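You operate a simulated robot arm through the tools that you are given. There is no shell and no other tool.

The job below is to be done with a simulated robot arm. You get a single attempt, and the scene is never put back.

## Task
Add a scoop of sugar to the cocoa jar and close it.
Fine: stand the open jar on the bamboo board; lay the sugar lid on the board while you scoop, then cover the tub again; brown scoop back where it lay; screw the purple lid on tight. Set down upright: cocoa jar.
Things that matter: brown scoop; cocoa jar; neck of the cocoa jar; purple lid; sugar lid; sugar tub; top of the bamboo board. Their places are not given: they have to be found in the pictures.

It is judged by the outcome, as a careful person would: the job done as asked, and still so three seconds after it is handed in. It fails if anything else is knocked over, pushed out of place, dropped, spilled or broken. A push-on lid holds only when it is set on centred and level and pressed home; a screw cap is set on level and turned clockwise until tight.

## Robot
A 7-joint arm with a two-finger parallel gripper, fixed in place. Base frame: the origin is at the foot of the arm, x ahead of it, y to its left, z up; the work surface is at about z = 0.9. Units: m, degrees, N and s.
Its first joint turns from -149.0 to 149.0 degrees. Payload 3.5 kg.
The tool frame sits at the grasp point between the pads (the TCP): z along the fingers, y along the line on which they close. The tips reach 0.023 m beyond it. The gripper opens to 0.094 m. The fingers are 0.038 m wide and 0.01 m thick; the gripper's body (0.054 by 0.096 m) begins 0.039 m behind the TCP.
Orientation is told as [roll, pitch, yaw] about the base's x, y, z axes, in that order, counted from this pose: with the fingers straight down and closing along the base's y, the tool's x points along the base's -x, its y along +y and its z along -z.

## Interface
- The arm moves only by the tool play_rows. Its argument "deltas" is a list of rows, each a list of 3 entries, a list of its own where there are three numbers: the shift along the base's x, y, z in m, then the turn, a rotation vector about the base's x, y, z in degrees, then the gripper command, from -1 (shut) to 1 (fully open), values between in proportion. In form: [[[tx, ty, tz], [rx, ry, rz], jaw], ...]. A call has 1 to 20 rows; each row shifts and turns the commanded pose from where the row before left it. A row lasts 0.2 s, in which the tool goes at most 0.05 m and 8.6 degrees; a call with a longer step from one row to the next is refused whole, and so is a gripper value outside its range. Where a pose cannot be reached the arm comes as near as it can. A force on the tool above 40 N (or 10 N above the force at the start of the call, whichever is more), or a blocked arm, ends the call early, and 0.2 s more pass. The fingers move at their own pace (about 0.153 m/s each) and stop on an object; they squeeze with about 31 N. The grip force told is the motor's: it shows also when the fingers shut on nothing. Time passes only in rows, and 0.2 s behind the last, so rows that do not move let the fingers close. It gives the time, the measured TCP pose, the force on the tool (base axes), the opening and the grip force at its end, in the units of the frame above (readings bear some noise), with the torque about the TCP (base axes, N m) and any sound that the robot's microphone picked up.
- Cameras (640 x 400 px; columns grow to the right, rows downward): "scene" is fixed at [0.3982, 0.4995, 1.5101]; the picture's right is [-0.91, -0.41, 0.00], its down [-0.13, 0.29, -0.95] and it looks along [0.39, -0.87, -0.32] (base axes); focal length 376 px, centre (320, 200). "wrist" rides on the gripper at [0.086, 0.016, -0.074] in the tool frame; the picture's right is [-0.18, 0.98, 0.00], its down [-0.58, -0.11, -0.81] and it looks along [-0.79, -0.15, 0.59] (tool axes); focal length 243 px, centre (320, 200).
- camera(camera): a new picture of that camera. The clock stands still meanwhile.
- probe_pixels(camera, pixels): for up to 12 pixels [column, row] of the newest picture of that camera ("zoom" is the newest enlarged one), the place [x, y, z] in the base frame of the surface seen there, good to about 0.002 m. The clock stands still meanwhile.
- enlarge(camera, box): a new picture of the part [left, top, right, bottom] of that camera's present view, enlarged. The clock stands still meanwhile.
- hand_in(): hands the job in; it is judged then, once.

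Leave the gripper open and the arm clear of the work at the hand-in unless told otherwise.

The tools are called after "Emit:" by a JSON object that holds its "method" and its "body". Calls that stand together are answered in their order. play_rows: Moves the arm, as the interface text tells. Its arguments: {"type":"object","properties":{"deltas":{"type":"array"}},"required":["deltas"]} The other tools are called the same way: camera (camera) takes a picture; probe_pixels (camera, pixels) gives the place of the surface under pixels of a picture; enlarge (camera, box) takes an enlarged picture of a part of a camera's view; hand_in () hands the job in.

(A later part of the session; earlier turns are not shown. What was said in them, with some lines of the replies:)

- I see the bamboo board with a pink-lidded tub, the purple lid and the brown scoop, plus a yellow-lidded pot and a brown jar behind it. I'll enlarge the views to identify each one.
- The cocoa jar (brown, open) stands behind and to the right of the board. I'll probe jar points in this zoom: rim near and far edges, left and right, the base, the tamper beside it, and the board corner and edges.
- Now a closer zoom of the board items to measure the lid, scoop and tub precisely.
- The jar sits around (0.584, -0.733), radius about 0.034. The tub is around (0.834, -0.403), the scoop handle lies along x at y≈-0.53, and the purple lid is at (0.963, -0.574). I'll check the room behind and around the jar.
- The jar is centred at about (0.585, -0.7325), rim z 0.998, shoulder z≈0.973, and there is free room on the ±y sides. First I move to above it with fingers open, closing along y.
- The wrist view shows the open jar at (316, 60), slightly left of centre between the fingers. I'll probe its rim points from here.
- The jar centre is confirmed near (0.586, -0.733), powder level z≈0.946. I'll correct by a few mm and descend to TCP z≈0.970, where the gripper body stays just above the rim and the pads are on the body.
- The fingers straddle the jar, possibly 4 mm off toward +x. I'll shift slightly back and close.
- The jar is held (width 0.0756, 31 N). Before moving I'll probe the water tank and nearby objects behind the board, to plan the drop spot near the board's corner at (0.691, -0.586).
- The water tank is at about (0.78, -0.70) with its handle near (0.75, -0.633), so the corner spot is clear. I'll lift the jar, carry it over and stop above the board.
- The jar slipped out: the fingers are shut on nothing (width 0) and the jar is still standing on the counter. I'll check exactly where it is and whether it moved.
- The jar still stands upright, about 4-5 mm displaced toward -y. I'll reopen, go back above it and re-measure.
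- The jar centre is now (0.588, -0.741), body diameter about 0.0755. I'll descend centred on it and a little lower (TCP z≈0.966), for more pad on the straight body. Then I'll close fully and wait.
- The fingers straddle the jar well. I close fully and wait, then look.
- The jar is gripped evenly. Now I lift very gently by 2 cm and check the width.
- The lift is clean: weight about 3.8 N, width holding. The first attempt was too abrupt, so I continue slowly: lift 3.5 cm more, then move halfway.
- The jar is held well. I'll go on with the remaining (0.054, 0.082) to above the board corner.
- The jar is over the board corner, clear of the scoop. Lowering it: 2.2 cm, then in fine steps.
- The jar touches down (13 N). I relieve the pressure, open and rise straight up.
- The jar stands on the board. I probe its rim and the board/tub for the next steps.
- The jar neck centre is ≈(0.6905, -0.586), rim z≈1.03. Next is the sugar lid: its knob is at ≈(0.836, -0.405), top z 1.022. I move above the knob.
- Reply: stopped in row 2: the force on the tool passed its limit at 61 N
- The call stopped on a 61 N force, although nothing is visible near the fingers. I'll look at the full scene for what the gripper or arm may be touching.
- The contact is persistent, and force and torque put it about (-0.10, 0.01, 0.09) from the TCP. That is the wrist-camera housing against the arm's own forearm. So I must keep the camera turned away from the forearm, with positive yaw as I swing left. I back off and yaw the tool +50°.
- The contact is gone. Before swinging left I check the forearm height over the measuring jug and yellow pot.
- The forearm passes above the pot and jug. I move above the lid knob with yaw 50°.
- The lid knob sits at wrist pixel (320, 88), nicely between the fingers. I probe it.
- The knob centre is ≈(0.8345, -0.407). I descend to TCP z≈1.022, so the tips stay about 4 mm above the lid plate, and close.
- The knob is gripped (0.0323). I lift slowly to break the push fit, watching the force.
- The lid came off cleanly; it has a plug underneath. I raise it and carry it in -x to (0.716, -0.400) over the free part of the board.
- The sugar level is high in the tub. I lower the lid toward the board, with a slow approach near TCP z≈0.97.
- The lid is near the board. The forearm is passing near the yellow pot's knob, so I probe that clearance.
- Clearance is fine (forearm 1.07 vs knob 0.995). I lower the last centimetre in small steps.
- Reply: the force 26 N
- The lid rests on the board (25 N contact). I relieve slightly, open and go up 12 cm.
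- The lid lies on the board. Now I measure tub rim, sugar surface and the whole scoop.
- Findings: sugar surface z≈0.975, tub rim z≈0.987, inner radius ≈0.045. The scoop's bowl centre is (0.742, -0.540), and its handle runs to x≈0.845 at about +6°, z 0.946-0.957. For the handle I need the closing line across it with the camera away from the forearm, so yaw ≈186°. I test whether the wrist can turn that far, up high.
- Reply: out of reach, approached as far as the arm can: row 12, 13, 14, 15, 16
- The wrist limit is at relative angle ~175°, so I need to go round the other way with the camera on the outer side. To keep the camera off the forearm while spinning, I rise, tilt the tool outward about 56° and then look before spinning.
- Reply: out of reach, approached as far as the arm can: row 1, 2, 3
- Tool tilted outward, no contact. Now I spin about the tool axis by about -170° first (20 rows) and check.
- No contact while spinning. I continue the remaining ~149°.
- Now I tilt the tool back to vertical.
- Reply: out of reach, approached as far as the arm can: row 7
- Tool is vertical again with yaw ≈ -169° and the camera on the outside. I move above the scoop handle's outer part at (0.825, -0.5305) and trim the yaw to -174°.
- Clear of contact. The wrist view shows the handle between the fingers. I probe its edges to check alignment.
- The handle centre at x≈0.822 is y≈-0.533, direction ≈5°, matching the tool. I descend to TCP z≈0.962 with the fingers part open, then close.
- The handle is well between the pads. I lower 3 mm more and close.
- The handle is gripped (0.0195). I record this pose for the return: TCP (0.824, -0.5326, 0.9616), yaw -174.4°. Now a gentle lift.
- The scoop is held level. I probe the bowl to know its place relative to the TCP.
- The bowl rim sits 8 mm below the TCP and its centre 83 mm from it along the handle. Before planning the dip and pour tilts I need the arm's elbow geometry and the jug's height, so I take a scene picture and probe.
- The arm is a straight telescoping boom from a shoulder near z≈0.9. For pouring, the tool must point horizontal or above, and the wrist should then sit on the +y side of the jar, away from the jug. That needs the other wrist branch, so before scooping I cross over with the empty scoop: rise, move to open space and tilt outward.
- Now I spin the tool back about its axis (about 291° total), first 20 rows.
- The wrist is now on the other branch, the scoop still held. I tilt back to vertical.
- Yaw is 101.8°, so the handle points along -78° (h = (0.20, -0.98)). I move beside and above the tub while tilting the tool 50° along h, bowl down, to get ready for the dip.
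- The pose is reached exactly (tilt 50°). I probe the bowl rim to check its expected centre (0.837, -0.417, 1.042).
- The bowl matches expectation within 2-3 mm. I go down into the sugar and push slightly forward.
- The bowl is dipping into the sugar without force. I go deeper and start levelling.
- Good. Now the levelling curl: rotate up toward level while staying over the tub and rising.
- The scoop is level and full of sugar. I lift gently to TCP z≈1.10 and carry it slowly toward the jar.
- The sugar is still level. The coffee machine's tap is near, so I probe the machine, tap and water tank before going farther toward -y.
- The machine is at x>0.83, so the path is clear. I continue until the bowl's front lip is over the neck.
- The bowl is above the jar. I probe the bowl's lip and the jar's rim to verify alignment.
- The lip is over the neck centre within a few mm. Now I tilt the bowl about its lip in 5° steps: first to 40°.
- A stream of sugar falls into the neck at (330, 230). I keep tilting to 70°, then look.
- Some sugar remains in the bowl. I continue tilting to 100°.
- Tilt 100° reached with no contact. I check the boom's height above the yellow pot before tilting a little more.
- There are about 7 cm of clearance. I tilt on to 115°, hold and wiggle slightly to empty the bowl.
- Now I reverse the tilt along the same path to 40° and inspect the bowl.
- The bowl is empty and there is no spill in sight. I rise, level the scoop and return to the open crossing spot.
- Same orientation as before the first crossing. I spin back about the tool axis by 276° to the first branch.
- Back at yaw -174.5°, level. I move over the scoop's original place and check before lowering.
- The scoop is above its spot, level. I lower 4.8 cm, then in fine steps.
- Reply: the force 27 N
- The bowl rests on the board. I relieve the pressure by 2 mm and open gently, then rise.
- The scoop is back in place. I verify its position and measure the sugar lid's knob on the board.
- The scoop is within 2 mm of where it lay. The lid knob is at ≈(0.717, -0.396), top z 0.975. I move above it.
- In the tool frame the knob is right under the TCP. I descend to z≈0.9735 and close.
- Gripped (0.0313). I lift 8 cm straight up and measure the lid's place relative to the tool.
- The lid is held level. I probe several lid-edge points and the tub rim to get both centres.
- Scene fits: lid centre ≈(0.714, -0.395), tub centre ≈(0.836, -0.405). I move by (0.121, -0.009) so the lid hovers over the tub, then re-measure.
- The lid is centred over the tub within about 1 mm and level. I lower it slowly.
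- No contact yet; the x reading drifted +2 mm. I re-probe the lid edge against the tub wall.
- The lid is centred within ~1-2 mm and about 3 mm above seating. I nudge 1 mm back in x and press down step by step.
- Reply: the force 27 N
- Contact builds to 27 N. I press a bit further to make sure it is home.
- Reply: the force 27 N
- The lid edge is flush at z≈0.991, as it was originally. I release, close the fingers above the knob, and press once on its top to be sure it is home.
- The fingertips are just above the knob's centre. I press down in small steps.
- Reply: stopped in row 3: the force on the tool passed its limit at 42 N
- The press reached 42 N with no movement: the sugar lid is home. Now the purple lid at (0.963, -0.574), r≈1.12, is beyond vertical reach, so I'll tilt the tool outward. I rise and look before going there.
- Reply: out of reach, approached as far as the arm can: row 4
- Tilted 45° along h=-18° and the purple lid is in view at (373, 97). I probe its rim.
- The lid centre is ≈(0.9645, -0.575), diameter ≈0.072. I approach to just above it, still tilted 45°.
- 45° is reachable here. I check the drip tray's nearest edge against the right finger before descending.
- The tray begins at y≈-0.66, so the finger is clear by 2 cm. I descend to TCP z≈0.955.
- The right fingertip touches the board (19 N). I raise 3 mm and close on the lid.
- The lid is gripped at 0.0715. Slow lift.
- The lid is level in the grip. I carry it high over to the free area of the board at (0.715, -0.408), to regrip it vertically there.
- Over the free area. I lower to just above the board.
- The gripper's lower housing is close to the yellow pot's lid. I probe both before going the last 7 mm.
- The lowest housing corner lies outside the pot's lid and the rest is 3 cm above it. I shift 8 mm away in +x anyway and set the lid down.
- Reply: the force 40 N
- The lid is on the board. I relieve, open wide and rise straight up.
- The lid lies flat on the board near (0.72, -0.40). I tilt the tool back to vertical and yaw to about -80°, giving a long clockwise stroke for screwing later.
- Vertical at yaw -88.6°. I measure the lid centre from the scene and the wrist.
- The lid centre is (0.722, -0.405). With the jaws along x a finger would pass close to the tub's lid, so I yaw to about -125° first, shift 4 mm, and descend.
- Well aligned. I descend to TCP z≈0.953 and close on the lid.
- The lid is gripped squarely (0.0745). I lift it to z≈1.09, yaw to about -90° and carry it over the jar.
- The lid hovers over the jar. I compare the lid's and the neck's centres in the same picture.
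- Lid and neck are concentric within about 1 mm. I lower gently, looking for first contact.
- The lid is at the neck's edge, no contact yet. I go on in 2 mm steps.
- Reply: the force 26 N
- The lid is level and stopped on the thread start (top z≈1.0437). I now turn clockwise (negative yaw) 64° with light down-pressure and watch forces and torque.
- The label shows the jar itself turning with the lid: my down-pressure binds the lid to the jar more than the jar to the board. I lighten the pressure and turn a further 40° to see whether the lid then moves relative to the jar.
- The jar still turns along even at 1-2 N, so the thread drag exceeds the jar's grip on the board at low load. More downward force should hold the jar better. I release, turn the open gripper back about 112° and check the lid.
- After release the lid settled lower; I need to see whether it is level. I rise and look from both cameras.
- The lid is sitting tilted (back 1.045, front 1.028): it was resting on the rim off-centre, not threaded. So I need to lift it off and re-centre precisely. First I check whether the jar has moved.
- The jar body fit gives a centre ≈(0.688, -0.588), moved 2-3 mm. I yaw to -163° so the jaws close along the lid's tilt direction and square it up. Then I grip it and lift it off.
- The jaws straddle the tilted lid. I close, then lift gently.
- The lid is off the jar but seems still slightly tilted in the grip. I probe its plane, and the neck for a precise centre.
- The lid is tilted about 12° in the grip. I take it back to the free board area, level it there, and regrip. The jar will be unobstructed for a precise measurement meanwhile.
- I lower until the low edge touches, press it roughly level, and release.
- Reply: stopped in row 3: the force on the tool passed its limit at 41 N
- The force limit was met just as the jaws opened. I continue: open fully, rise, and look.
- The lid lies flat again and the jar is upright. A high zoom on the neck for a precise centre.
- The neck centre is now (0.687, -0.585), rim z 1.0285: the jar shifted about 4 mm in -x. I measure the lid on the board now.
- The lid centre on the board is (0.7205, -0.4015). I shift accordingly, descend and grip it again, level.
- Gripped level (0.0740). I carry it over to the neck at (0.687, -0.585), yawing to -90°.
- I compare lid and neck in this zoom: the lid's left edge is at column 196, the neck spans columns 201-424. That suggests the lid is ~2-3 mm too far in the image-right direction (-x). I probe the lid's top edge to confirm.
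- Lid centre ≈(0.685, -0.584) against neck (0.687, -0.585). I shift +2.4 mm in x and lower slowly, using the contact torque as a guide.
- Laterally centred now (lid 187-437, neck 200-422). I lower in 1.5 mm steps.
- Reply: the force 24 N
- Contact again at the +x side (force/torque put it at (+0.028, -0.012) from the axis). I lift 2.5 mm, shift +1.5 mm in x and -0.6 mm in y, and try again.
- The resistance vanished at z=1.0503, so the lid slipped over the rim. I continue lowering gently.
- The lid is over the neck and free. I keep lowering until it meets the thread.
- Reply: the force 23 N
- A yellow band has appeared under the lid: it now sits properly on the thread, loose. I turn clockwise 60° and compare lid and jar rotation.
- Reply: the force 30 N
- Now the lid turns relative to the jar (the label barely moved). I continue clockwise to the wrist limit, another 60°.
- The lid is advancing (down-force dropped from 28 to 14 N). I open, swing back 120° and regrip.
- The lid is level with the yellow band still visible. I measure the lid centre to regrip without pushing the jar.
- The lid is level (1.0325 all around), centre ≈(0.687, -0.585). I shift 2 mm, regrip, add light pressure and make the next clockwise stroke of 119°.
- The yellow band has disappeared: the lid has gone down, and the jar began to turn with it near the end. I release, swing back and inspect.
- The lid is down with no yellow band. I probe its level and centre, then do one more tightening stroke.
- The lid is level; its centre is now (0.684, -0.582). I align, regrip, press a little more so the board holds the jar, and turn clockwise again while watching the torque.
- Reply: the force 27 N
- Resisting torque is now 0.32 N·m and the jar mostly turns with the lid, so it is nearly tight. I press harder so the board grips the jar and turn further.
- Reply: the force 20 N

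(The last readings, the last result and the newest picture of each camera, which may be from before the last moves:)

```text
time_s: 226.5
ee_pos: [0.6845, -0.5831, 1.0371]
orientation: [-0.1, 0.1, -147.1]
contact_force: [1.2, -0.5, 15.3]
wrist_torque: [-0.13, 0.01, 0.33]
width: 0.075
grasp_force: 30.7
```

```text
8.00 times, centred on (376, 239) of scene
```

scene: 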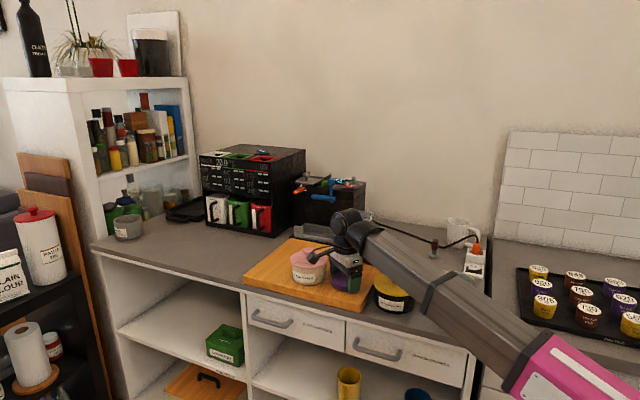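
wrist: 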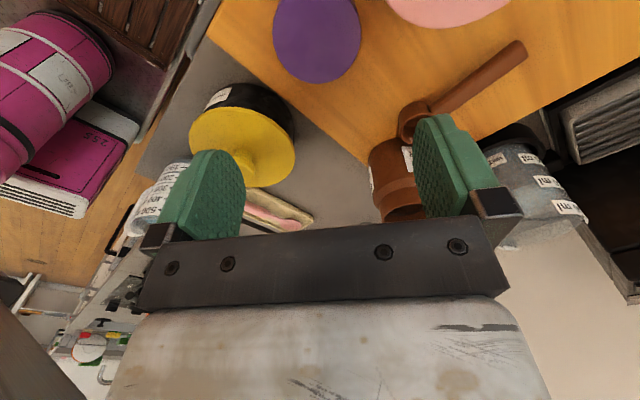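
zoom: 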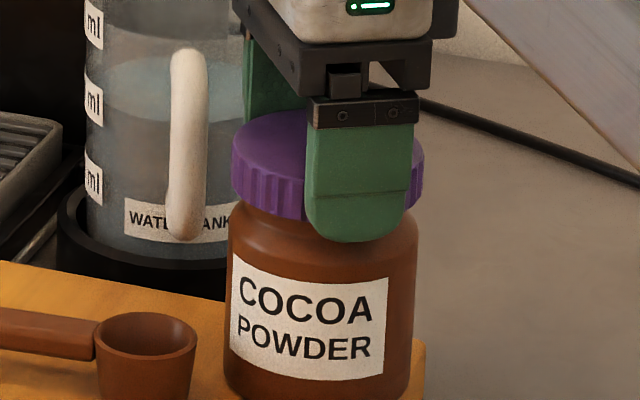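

Lid and jar now turn together one-to-one at 0.33 N·m: the cap is tight. The jar has crept to the board's edge, so while still holding the lid I unload the pressure and slide it 5 mm back inward (+x, slightly -y).

Emit:
{"method": "play_rows", "body": {"deltas": [[[0, 0, 0.001], [0, 0, 0], -1], [[0, 0, 0.0005], [0, 0, 0], -1], [[0.001, -0.0005, 0], [0, 0, 0], -1], [[0.002, -0.001, 0], [0, 0, 0], -1], [[0.0015, -0.001, 0], [0, 0, 0], -1], [[0.001, -0.0005, 0], [0, 0, 0], -1], [[0, 0, 0], [0, 0, 0], -1]]}}

Emit:
{"method": "enlarge", "body": {"camera": "scene", "box": [346, 218, 406, 274]}}

```text
time_s: 228.1
ee_pos: [0.6916, -0.5856, 1.0359]
orientation: [0.0, 0.1, -147.0]
contact_force: [-1.3, -0.4, -3.1]
wrist_torque: [0.01, -0.01, -0.03]
width: 0.0749
grasp_force: 31.1
```

```text
7.14 times, centred on (376, 246) of scene
```

zoom: 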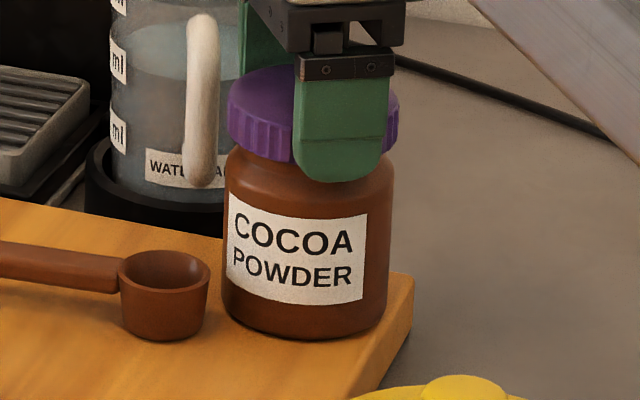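

The upward pull shows the cap carrying the jar's weight (-3 N), so it holds. I lower the last fraction, release and rise.

Emit:
{"method": "play_rows", "body": {"deltas": [[[0, 0, -0.0006], [0, 0, 0], -1], [[0, 0, 0], [0, 0, 0], -1], [[0, 0, 0], [0, 0, 0], 0.7], [[0, 0, 0], [0, 0, 0], 0.85], [[0, 0, 0], [0, 0, 0], 1], [[0, 0, 0], [0, 0, 0], 1], [[0, 0, 0.015], [0, 0, 0], 1], [[0, 0, 0.03], [0, 0, 0], 1], [[0, 0, 0.04], [0, 0, 0], 1], [[0, 0, 0.03], [0, 0, 0], 1], [[0, 0, 0], [0, 0, 0], 1]]}}

Emit:
{"method": "enlarge", "body": {"camera": "scene", "box": [346, 218, 406, 274]}}

Emit:
{"method": "camera", "body": {"camera": "wrist"}}

```text
time_s: 230.5
ee_pos: [0.6913, -0.5864, 1.1531]
orientation: [-0.1, 0.1, -147.0]
contact_force: [-0.1, -0.7, -0.6]
wrist_torque: [0.01, 0.01, 0.01]
width: 0.0939
grasp_force: 0.0
```

```text
7.14 times, centred on (376, 246) of scene
```

zoom: 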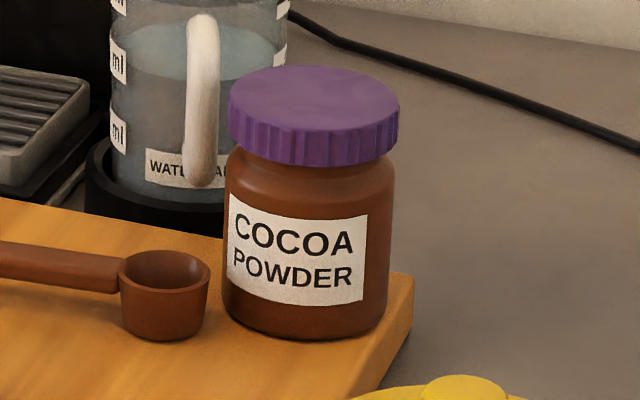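

```text
taken
```

wrist: 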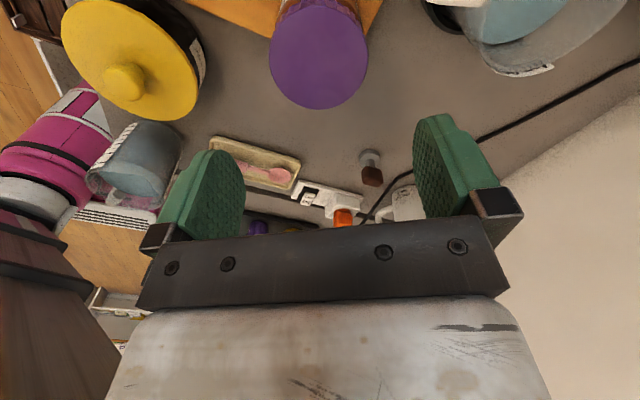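

The jar is closed and upright. I probe the cap's level and centring, and the jar base.

Emit:
{"method": "probe_pixels", "body": {"camera": "zoom", "pixels": [[231, 105], [397, 112], [314, 68], [314, 132], [260, 75], [370, 76], [260, 126], [370, 130], [226, 200], [388, 210], [305, 335], [305, 190]]}}

Emit:
{"method": "probe_pixels", "body": {"camera": "zoom", "pixels": [[232, 140], [397, 145], [314, 163], [260, 155], [370, 158], [224, 280], [385, 290], [260, 330], [350, 335], [400, 300], [300, 175], [250, 170]]}}

```text
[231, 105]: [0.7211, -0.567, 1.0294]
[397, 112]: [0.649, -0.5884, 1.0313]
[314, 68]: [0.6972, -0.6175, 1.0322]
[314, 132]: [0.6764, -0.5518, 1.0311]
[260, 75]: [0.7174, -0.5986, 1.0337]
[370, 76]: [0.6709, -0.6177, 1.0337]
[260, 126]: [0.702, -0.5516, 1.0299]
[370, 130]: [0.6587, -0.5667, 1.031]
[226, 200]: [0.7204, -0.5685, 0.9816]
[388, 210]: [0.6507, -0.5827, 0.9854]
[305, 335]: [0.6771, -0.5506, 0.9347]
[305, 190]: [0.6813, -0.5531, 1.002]
```

```text
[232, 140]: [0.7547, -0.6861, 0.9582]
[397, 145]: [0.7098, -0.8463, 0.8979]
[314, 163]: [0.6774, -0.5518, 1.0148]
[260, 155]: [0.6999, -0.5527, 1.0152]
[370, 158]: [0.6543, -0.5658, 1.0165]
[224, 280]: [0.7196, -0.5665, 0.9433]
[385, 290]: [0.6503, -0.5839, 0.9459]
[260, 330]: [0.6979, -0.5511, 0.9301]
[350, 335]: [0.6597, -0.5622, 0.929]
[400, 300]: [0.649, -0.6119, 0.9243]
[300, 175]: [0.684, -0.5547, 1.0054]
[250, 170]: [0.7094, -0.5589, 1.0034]
```

Cap level and centred, yellow "loose" band gone, jar upright on the board. I retreat the arm toward its starting area and take final pictures.

Emit:
{"method": "play_rows", "body": {"deltas": [[[0, 0, 0.03], [0, 0, 0], 1], [[-0.001, -0.03, 0.01], [0, 0, 0], 1], [[-0.001, -0.035, 0.01], [0, 0, 0], 1], [[-0.001, -0.035, 0.01], [0, 0, 0], 1], [[-0.001, -0.035, 0.005], [0, 0, 0], 1], [[-0.001, -0.035, 0.005], [0, 0, 0], 1], [[-0.001, -0.03, 0], [0, 0, 0], 1], [[0, 0, 0], [0, 0, 0], 1], [[0, 0, 0], [0, 0, 0], 1]]}}

Emit:
{"method": "camera", "body": {"camera": "scene"}}

Emit:
{"method": "enlarge", "body": {"camera": "scene", "box": [240, 210, 420, 320]}}

Emit:
{"method": "camera", "body": {"camera": "wrist"}}

```text
time_s: 232.5
ee_pos: [0.6844, -0.7841, 1.2235]
orientation: [0.0, 0.2, -147.0]
contact_force: [-0.7, -0.5, -0.1]
wrist_torque: [-0.02, 0.0, -0.04]
width: 0.0941
grasp_force: 0.1
```

```text
taken
```

scene: 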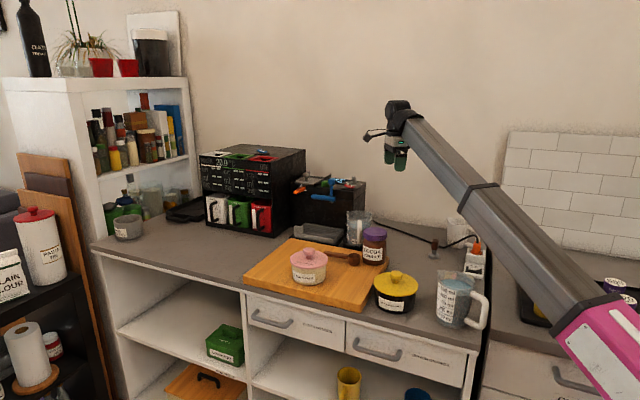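

```text
3.56 times, centred on (330, 265) of scene
```

zoom: 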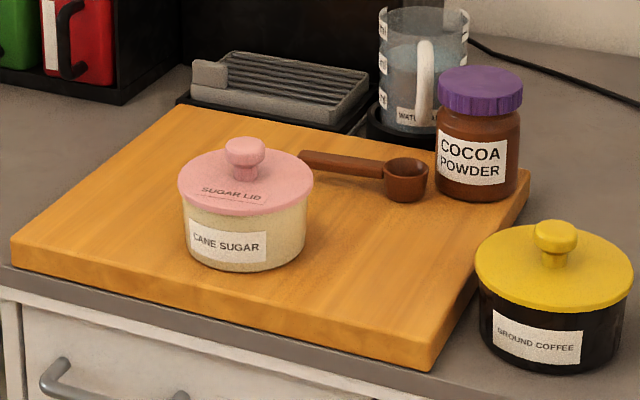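

```text
taken
```

wrist: 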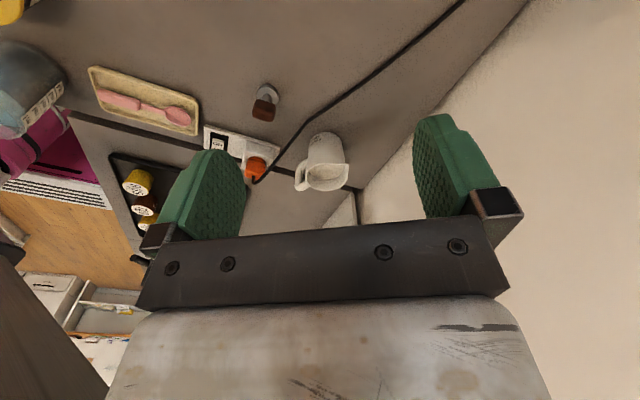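

Everything stands in order. A last close look at the cap and the sugar lid before handing in.

Emit:
{"method": "enlarge", "body": {"camera": "scene", "box": [354, 222, 398, 272]}}

Emit:
{"method": "enlarge", "body": {"camera": "scene", "box": [280, 242, 340, 292]}}

```text
8.00 times, centred on (376, 247) of scene
```

zoom: 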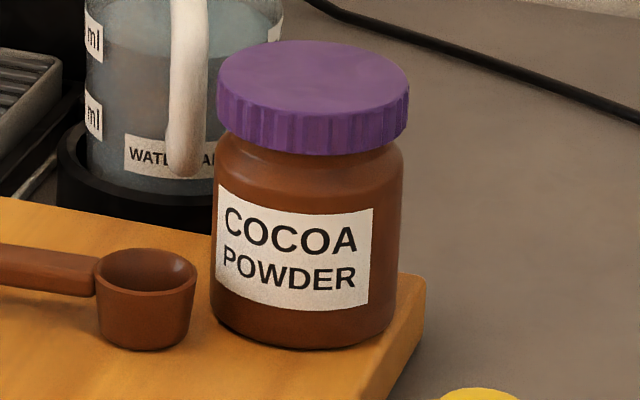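

```text
8.00 times, centred on (310, 267) of scene
```

zoom: 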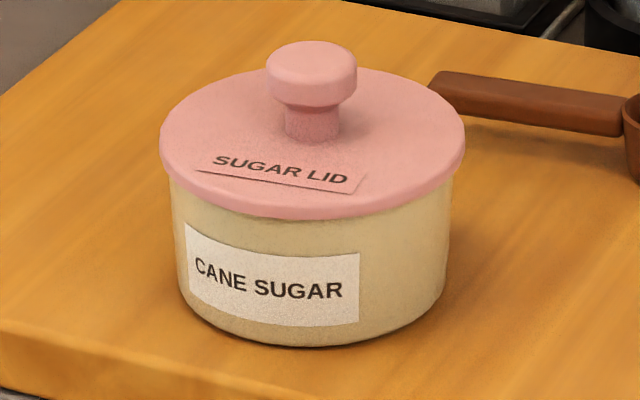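

The cap is tight on the upright jar, standing on the board. The sugar lid is flush, the scoop lies where it was, and the arm is clear with the gripper open. I hand in.

Emit:
{"method": "hand_in", "body": {}}

```text
The job is handed in.
```

The job is done and handed in; I haven't seen the judge's result. The cocoa jar stands upright on the bamboo board with one scoop of sugar in it and the purple lid screwed tight.

- **Sugar tub:** the pink lid lay on the board while I scooped. It is back on centred, and I pressed it down to 42 N with no further movement.
- **Brown scoop:** it is back within about 2 mm of where it lay. I emptied it over the jar's neck, and no spill showed in the pictures.
- **Purple lid:** I turned it clockwise until lid and jar moved together at about 0.33 N·m. The yellow band that showed while the lid was loose was gone.

Some things went less cleanly than that:

- **Jar pickup:** the jar slipped out of the grip on the first lift. It stayed upright on the counter and moved about 8 mm.
- **First try at the lid:** it sat crooked on the rim, and the jar turned with it. I took it off, set it down, and refitted it.
- **Jar position:** the jar crept to the board's edge while I tightened the lid. I slid it about 5 mm back, but it still stands close to that edge.
- **Arm contact:** early on, the gripper's camera bumped the arm itself and stopped one move. Nothing on the counter was touched.
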